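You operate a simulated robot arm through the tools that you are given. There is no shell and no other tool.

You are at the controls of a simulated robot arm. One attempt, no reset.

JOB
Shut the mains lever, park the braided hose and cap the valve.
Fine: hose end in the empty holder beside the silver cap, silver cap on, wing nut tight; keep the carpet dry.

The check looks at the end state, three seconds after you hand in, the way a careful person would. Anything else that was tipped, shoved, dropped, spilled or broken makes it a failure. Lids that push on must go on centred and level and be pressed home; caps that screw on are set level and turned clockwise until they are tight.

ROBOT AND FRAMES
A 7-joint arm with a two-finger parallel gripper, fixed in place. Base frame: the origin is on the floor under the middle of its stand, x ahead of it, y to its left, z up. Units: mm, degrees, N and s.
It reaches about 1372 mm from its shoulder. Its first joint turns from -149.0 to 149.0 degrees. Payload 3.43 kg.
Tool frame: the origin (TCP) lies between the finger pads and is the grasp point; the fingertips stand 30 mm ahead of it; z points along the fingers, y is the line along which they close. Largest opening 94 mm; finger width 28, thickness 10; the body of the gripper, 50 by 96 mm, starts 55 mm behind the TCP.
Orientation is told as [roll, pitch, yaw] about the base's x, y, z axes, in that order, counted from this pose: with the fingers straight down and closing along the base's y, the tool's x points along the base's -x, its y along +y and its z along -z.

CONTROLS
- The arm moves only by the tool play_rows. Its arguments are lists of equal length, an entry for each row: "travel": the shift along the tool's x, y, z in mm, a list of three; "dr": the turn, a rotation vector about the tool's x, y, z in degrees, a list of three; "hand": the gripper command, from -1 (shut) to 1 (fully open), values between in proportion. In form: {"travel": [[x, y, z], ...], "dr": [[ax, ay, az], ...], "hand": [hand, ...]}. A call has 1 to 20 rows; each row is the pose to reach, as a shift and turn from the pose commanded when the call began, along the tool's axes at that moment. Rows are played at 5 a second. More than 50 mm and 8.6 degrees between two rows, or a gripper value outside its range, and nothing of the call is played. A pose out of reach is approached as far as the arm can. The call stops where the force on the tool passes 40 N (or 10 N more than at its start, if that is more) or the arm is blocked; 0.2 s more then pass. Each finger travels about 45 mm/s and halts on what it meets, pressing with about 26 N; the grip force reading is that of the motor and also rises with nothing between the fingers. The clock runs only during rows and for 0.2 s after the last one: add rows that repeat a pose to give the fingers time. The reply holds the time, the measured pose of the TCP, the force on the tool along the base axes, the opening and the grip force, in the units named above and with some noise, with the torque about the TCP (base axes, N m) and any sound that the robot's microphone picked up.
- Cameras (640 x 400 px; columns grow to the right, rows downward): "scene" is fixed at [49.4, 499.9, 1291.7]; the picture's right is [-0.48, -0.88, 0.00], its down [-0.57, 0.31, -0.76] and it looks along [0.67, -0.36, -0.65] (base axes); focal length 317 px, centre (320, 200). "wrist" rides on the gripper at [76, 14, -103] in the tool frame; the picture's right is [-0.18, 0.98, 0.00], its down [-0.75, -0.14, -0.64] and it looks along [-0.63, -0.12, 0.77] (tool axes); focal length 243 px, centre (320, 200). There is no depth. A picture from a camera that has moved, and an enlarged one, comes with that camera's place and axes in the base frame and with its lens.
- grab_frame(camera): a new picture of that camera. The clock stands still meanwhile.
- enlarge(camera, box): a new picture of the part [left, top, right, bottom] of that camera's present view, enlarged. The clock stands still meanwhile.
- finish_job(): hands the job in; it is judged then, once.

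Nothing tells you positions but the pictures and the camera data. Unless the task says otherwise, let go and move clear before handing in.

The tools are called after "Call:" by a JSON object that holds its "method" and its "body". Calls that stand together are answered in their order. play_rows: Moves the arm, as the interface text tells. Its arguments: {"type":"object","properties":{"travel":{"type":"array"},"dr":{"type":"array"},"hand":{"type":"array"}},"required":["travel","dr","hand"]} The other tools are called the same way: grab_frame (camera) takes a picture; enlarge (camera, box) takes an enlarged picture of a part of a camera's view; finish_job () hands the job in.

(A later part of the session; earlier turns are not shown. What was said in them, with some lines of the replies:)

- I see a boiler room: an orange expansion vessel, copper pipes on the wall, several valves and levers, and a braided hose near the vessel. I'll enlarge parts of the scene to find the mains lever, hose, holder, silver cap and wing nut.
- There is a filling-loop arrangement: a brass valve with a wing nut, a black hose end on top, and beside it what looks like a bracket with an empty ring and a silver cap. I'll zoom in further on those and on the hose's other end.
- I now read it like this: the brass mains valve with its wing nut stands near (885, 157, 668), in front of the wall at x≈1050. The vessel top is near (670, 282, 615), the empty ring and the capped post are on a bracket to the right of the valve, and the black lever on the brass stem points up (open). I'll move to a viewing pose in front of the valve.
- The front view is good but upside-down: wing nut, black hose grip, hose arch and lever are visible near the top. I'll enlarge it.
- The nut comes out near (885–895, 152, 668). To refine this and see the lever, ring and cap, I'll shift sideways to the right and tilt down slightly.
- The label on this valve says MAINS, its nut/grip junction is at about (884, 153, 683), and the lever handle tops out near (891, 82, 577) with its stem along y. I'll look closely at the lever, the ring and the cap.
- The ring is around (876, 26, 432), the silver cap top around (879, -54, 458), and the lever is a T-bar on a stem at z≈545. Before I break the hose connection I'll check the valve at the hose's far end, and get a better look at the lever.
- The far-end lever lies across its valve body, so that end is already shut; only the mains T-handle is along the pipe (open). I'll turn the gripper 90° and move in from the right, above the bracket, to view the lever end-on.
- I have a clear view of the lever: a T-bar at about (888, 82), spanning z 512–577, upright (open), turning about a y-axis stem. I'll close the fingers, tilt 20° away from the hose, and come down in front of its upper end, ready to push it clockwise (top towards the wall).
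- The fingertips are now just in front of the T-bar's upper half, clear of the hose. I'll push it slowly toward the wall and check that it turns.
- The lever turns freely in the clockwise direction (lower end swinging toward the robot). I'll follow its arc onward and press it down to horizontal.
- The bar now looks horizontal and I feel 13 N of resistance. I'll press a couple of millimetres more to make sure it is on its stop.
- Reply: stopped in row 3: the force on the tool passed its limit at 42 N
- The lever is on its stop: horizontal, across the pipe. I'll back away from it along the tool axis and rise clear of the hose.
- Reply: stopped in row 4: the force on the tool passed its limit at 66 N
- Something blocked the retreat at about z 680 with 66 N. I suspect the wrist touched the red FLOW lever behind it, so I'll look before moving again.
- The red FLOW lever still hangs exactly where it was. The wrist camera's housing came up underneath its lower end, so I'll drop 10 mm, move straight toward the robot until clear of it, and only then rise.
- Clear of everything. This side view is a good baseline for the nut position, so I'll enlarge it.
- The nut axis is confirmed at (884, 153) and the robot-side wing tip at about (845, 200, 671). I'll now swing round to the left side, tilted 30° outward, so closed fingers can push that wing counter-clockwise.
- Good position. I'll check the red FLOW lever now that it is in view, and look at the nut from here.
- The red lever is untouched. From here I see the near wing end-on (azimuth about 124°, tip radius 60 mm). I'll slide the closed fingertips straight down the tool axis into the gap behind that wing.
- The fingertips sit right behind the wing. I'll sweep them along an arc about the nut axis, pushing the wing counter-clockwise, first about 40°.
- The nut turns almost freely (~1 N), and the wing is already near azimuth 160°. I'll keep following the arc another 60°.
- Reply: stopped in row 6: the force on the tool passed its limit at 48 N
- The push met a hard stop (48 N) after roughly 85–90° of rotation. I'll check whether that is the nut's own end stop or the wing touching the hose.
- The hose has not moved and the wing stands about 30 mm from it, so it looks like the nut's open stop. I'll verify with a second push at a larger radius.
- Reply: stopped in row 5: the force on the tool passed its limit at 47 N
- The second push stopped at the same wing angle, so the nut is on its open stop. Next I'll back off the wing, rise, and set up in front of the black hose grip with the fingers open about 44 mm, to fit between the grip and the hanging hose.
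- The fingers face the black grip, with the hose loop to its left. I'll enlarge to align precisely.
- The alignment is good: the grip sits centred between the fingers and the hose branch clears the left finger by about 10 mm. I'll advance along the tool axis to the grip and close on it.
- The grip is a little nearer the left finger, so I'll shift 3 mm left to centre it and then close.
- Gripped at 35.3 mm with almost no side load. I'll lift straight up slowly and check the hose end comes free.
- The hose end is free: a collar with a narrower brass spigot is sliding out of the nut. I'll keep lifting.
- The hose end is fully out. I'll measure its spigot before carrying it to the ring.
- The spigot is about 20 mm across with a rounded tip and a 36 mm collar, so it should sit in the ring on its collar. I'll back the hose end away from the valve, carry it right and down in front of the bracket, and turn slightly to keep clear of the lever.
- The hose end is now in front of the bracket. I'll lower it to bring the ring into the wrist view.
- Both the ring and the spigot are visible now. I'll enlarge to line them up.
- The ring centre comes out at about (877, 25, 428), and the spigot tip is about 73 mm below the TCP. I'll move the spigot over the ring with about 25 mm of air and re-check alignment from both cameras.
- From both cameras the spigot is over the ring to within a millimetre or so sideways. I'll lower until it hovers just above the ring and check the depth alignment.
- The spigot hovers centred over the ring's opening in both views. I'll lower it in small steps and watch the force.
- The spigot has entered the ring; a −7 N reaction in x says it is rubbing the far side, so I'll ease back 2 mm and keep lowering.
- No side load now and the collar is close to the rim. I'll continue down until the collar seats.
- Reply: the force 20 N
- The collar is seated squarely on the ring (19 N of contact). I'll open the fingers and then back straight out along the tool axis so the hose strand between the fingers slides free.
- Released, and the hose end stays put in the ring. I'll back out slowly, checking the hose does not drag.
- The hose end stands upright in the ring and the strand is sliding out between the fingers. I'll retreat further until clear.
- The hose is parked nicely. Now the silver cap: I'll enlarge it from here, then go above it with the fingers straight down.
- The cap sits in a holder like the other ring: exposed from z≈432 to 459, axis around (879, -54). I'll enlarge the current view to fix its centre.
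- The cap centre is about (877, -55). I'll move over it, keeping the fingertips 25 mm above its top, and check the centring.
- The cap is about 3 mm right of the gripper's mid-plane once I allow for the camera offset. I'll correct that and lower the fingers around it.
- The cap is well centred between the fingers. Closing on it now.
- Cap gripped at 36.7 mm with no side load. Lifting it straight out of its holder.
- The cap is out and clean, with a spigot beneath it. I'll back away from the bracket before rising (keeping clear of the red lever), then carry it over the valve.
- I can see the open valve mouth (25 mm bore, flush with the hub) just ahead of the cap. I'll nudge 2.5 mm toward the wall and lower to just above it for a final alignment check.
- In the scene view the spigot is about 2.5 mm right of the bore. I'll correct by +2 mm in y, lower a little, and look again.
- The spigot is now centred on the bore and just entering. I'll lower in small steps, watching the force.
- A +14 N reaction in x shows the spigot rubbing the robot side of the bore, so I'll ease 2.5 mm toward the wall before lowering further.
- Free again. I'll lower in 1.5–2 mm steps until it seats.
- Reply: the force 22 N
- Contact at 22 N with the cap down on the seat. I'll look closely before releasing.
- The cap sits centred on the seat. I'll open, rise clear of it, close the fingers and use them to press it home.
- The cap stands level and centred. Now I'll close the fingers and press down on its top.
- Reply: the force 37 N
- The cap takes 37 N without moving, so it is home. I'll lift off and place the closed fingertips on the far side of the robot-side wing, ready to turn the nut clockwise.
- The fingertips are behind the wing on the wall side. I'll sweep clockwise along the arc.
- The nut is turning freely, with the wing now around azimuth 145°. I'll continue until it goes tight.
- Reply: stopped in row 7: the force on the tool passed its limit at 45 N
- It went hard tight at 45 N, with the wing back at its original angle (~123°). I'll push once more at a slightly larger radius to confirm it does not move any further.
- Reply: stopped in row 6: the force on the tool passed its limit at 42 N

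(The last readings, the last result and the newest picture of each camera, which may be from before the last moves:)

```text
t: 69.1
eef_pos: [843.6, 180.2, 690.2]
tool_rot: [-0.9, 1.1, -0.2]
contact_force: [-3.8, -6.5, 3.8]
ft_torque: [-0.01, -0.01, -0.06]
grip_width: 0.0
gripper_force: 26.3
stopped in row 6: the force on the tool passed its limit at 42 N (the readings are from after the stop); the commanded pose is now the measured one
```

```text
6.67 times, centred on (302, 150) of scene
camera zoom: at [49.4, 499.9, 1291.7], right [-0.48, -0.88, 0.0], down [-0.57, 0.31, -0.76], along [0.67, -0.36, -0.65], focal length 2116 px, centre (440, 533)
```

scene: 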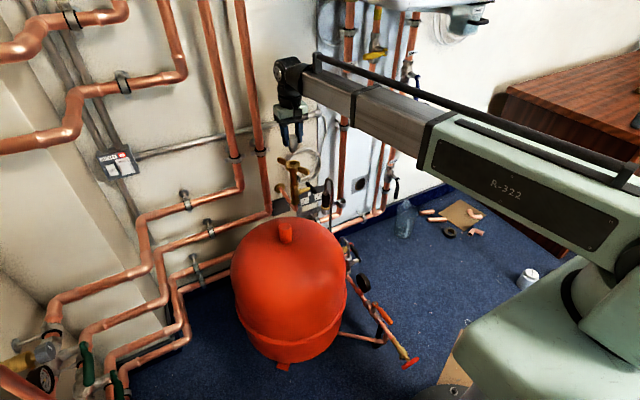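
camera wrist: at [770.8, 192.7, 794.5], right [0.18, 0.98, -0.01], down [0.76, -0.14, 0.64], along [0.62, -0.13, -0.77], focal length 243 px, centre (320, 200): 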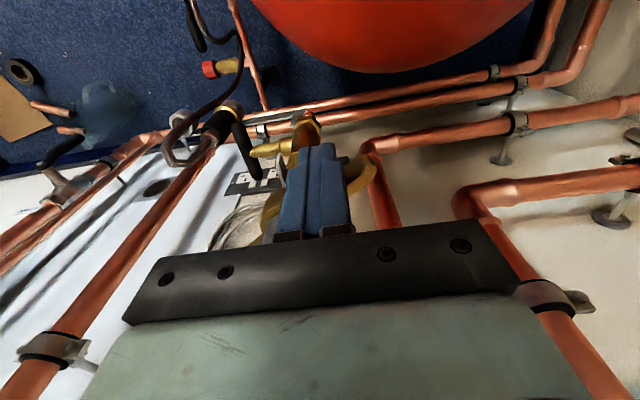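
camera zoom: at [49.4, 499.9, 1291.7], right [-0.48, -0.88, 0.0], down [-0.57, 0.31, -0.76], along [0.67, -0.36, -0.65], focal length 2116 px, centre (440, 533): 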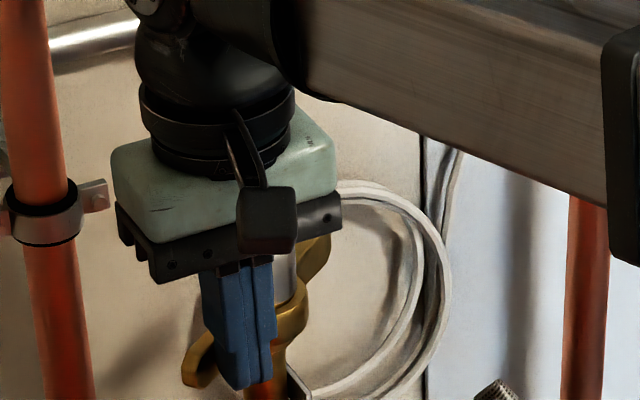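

The nut is tight. I'll back off the wing, rise clear of the cap and retreat for a full inspection.

Call:
{"method": "play_rows", "body": {"travel": [[3, -2, 0], [6, -5, 0], [6, -5, -40], [6, -5, -85], [6, -5, -130], [50, -20, -145], [95, -40, -160], [140, -60, -170]], "dr": [[0, 0, 0], [0, 0, 0], [0, 0, 0], [0, 0, 0], [0, 0, 0], [0, 0, 0], [0, 0, 0], [0, 0, 0]], "hand": [-1, -1, -1, -1, -1, -1, -1, -1]}}

Call:
{"method": "grab_frame", "body": {"camera": "wrist"}}

Call:
{"method": "grab_frame", "body": {"camera": "scene"}}

Call:
{"method": "enlarge", "body": {"camera": "scene", "box": [270, 120, 350, 220]}}

```text
refused: row 7 steps farther than a row can; nothing moved
```

```text
taken
camera wrist: at [769.3, 197.1, 794.8], right [0.18, 0.98, -0.02], down [0.77, -0.13, 0.63], along [0.62, -0.13, -0.78], focal length 243 px, centre (320, 200)
```

wrist: 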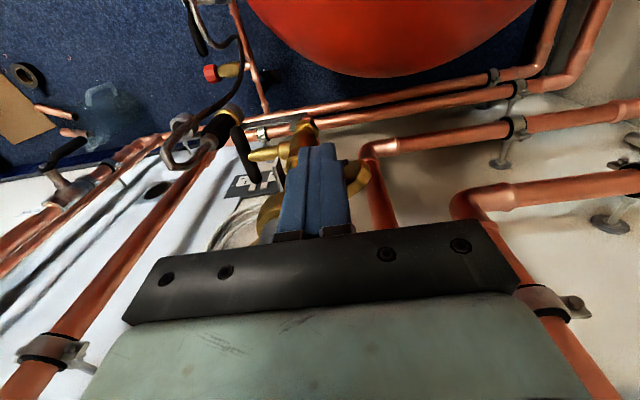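

```text
taken
```

scene: 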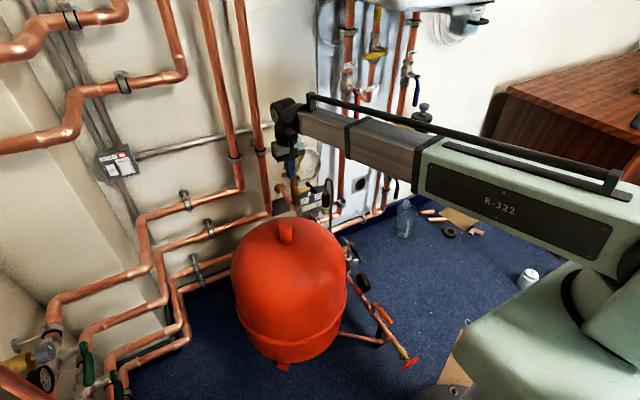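

```text
4.00 times, centred on (310, 170) of scene
camera zoom: at [49.4, 499.9, 1291.7], right [-0.48, -0.88, 0.0], down [-0.57, 0.31, -0.76], along [0.67, -0.36, -0.65], focal length 1270 px, centre (360, 320)
```

zoom: 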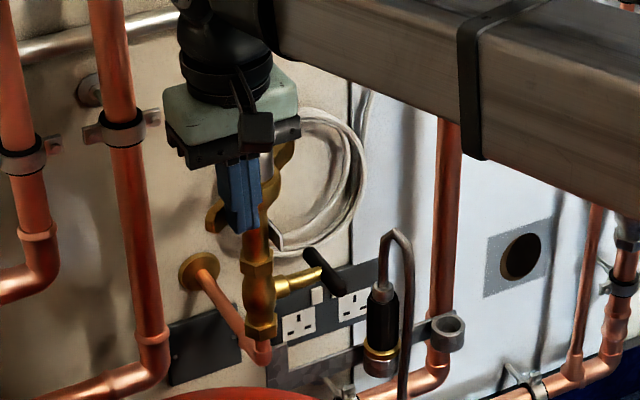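

That call was refused because one row was slightly too long, so nothing moved. I'll repeat the retreat with shorter steps.

Call:
{"method": "play_rows", "body": {"travel": [[3, -2, 0], [6, -5, 0], [6, -5, -35], [6, -5, -70], [6, -5, -105], [6, -5, -135], [35, -15, -145], [65, -27, -152], [95, -39, -159], [125, -50, -166], [150, -60, -170]], "dr": [[0, 0, 0], [0, 0, 0], [0, 0, 0], [0, 0, 0], [0, 0, 0], [0, 0, 0], [0, 0, 0], [0, 0, 0], [0, 0, 0], [0, 0, 0], [0, 0, 0]], "hand": [-1, -1, -1, -1, -1, -1, -1, -1, -1, -1, -1]}}

Call:
{"method": "grab_frame", "body": {"camera": "wrist"}}

Call:
{"method": "grab_frame", "body": {"camera": "scene"}}

Call:
{"method": "enlarge", "body": {"camera": "scene", "box": [270, 120, 350, 220]}}

```text
t: 71.5
eef_pos: [698.1, 123.4, 864.9]
tool_rot: [-0.7, 1.1, 0.0]
contact_force: [-1.2, -0.2, -0.3]
ft_torque: [0.03, 0.0, -0.01]
grip_width: 0.0
gripper_force: 26.0
```

```text
taken
camera wrist: at [622.4, 140.7, 968.4], right [0.18, 0.98, -0.02], down [0.77, -0.13, 0.63], along [0.62, -0.13, -0.78], focal length 243 px, centre (320, 200)
```

wrist: 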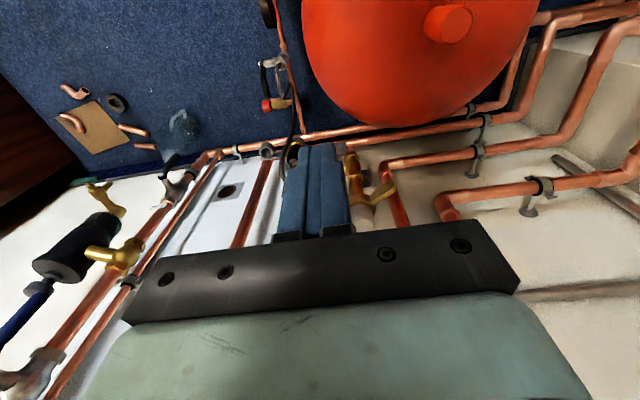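

```text
taken
```

scene: 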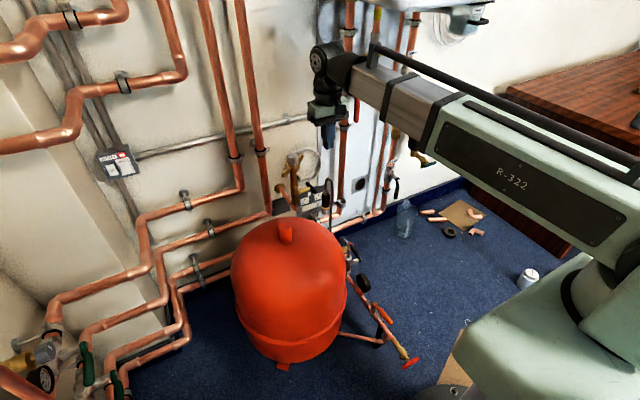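

```text
4.00 times, centred on (310, 170) of scene
camera zoom: at [49.4, 499.9, 1291.7], right [-0.48, -0.88, 0.0], down [-0.57, 0.31, -0.76], along [0.67, -0.36, -0.65], focal length 1270 px, centre (360, 320)
```

zoom: 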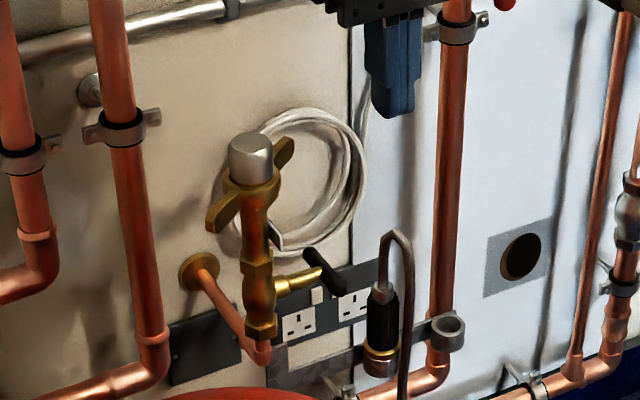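

The cap is on level with the nut back at its tight position, the hose is parked and the lever is across. I'll return near the start pose so nothing is occluded, then do a final check.

Call:
{"method": "play_rows", "body": {"travel": [[15, -37, -12], [30, -75, -24], [45, -113, -36], [60, -151, -48], [75, -189, -60], [90, -227, -72], [105, -265, -84], [124, -305, -93]], "dr": [[0, 0, 0], [0, 0, 0], [0, 0, 0], [0, 0, 0], [0, 0, 0], [0, 0, 0], [0, 0, 0], [0, 0, 0]], "hand": [-1, -0.5, 0, 0.5, 1, 1, 1, 1]}}

Call:
{"method": "enlarge", "body": {"camera": "scene", "box": [276, 136, 316, 186]}}

Call:
{"method": "enlarge", "body": {"camera": "scene", "box": [290, 170, 354, 220]}}

Call:
{"method": "enlarge", "body": {"camera": "scene", "box": [330, 40, 440, 140]}}

Call:
{"method": "grab_frame", "body": {"camera": "scene"}}

```text
t: 73.3
eef_pos: [575.8, -180.3, 964.1]
tool_rot: [-0.9, 1.1, 0.0]
contact_force: [-0.9, -0.4, 0.3]
ft_torque: [-0.04, 0.0, 0.0]
grip_width: 93.9
gripper_force: 0.1
```

```text
8.00 times, centred on (296, 161) of scene
camera zoom: at [49.4, 499.9, 1291.7], right [-0.48, -0.88, 0.0], down [-0.57, 0.31, -0.76], along [0.67, -0.36, -0.65], focal length 2539 px, centre (512, 512)
```

zoom: 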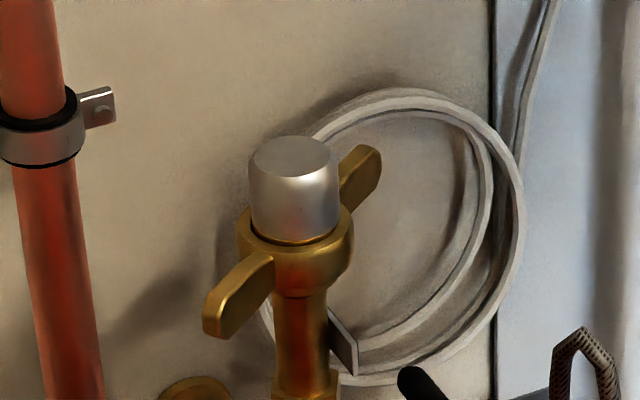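

```text
8.00 times, centred on (322, 195) of scene
camera zoom: at [49.4, 499.9, 1291.7], right [-0.48, -0.88, 0.0], down [-0.57, 0.31, -0.76], along [0.67, -0.36, -0.65], focal length 2539 px, centre (304, 240)
```

zoom: 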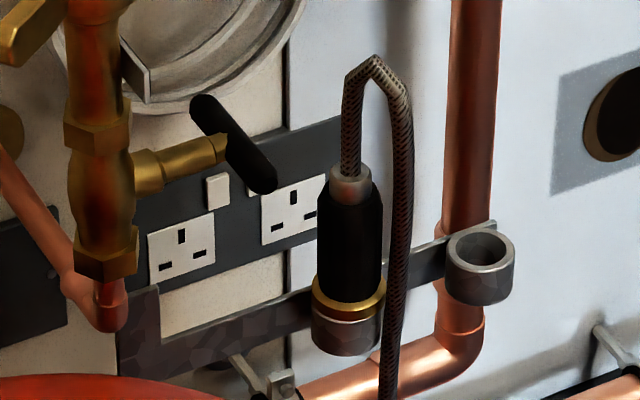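

```text
4.00 times, centred on (385, 90) of scene
camera zoom: at [49.4, 499.9, 1291.7], right [-0.48, -0.88, 0.0], down [-0.57, 0.31, -0.76], along [0.67, -0.36, -0.65], focal length 1270 px, centre (60, 640)
```

zoom: 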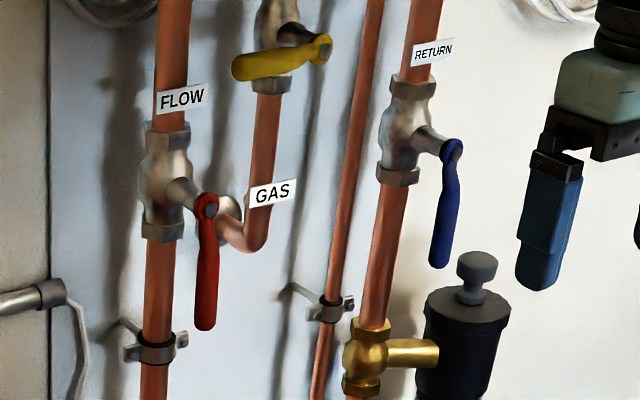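

```text
taken
```

scene: 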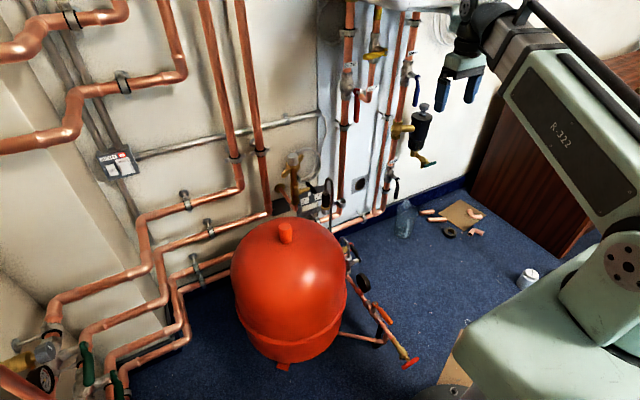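

The result looks right: cap level in the nut, nut at its tight angle, hose seated upright in the ring, mains bar across the pipe, and the red lever hanging as before. One last check of the hose's far end and the carpet.

Call:
{"method": "enlarge", "body": {"camera": "scene", "box": [330, 220, 394, 270]}}

Call:
{"method": "enlarge", "body": {"camera": "wrist", "box": [260, 0, 500, 200]}}

```text
8.00 times, centred on (362, 245) of scene
camera zoom: at [49.4, 499.9, 1291.7], right [-0.48, -0.88, 0.0], down [-0.57, 0.31, -0.76], along [0.67, -0.36, -0.65], focal length 2539 px, centre (-16, -160)
```

zoom: 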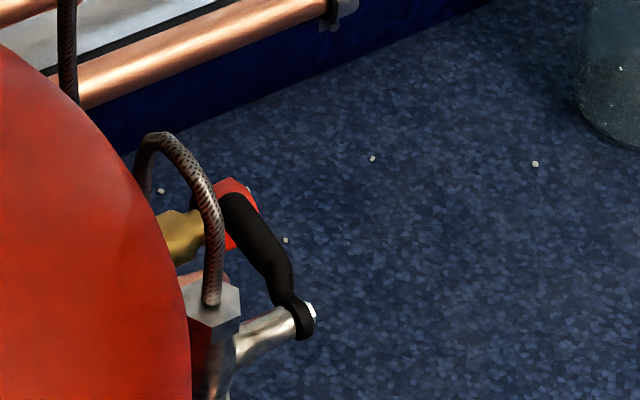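

```text
2.00 times, centred on (380, 100) of wrist
camera zoom: at [500.8, -164.1, 1067.9], right [0.18, 0.98, -0.02], down [0.77, -0.13, 0.63], along [0.62, -0.13, -0.78], focal length 485 px, centre (200, 400)
```

zoom: 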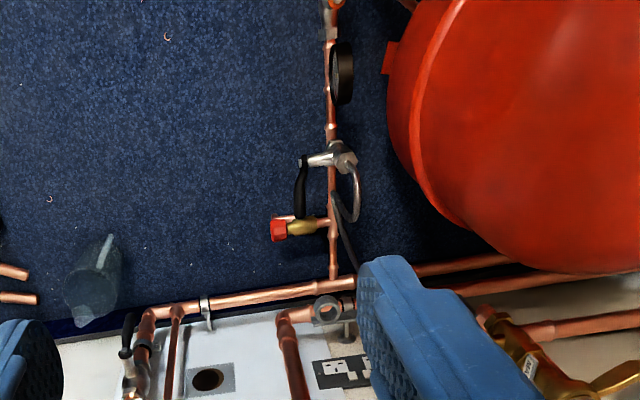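

The far-end lever is unchanged, the visible carpet is dry, and the arm is clear of everything, so I'm handing the job in.

Call:
{"method": "finish_job", "body": {}}

```text
The job is handed in.
```

The job is handed in: the mains lever is shut, the hose is parked, and the valve is capped. My last pictures showed:

- **Mains lever:** it was turned a quarter turn clockwise until it hit its stop, and now lies across the pipe.
- **Hose:** its end stands upright in the empty holder next to the silver cap's old place, with its collar resting on the ring.
- **Silver cap:** it sits level and centred on the valve, and didn't move when I pressed it with about 37 N.
- **Wing nut:** it was turned clockwise until it went hard tight. It is back at its original angle, and a second push didn't move it.
- **Carpet:** I saw no water, but the floor behind the orange vessel was out of view.

While I was backing away from the mains lever, the wrist camera housing bumped the underside of the red FLOW lever with about 66 N. The lever still hangs exactly as it did at the start, so I don't think it moved.
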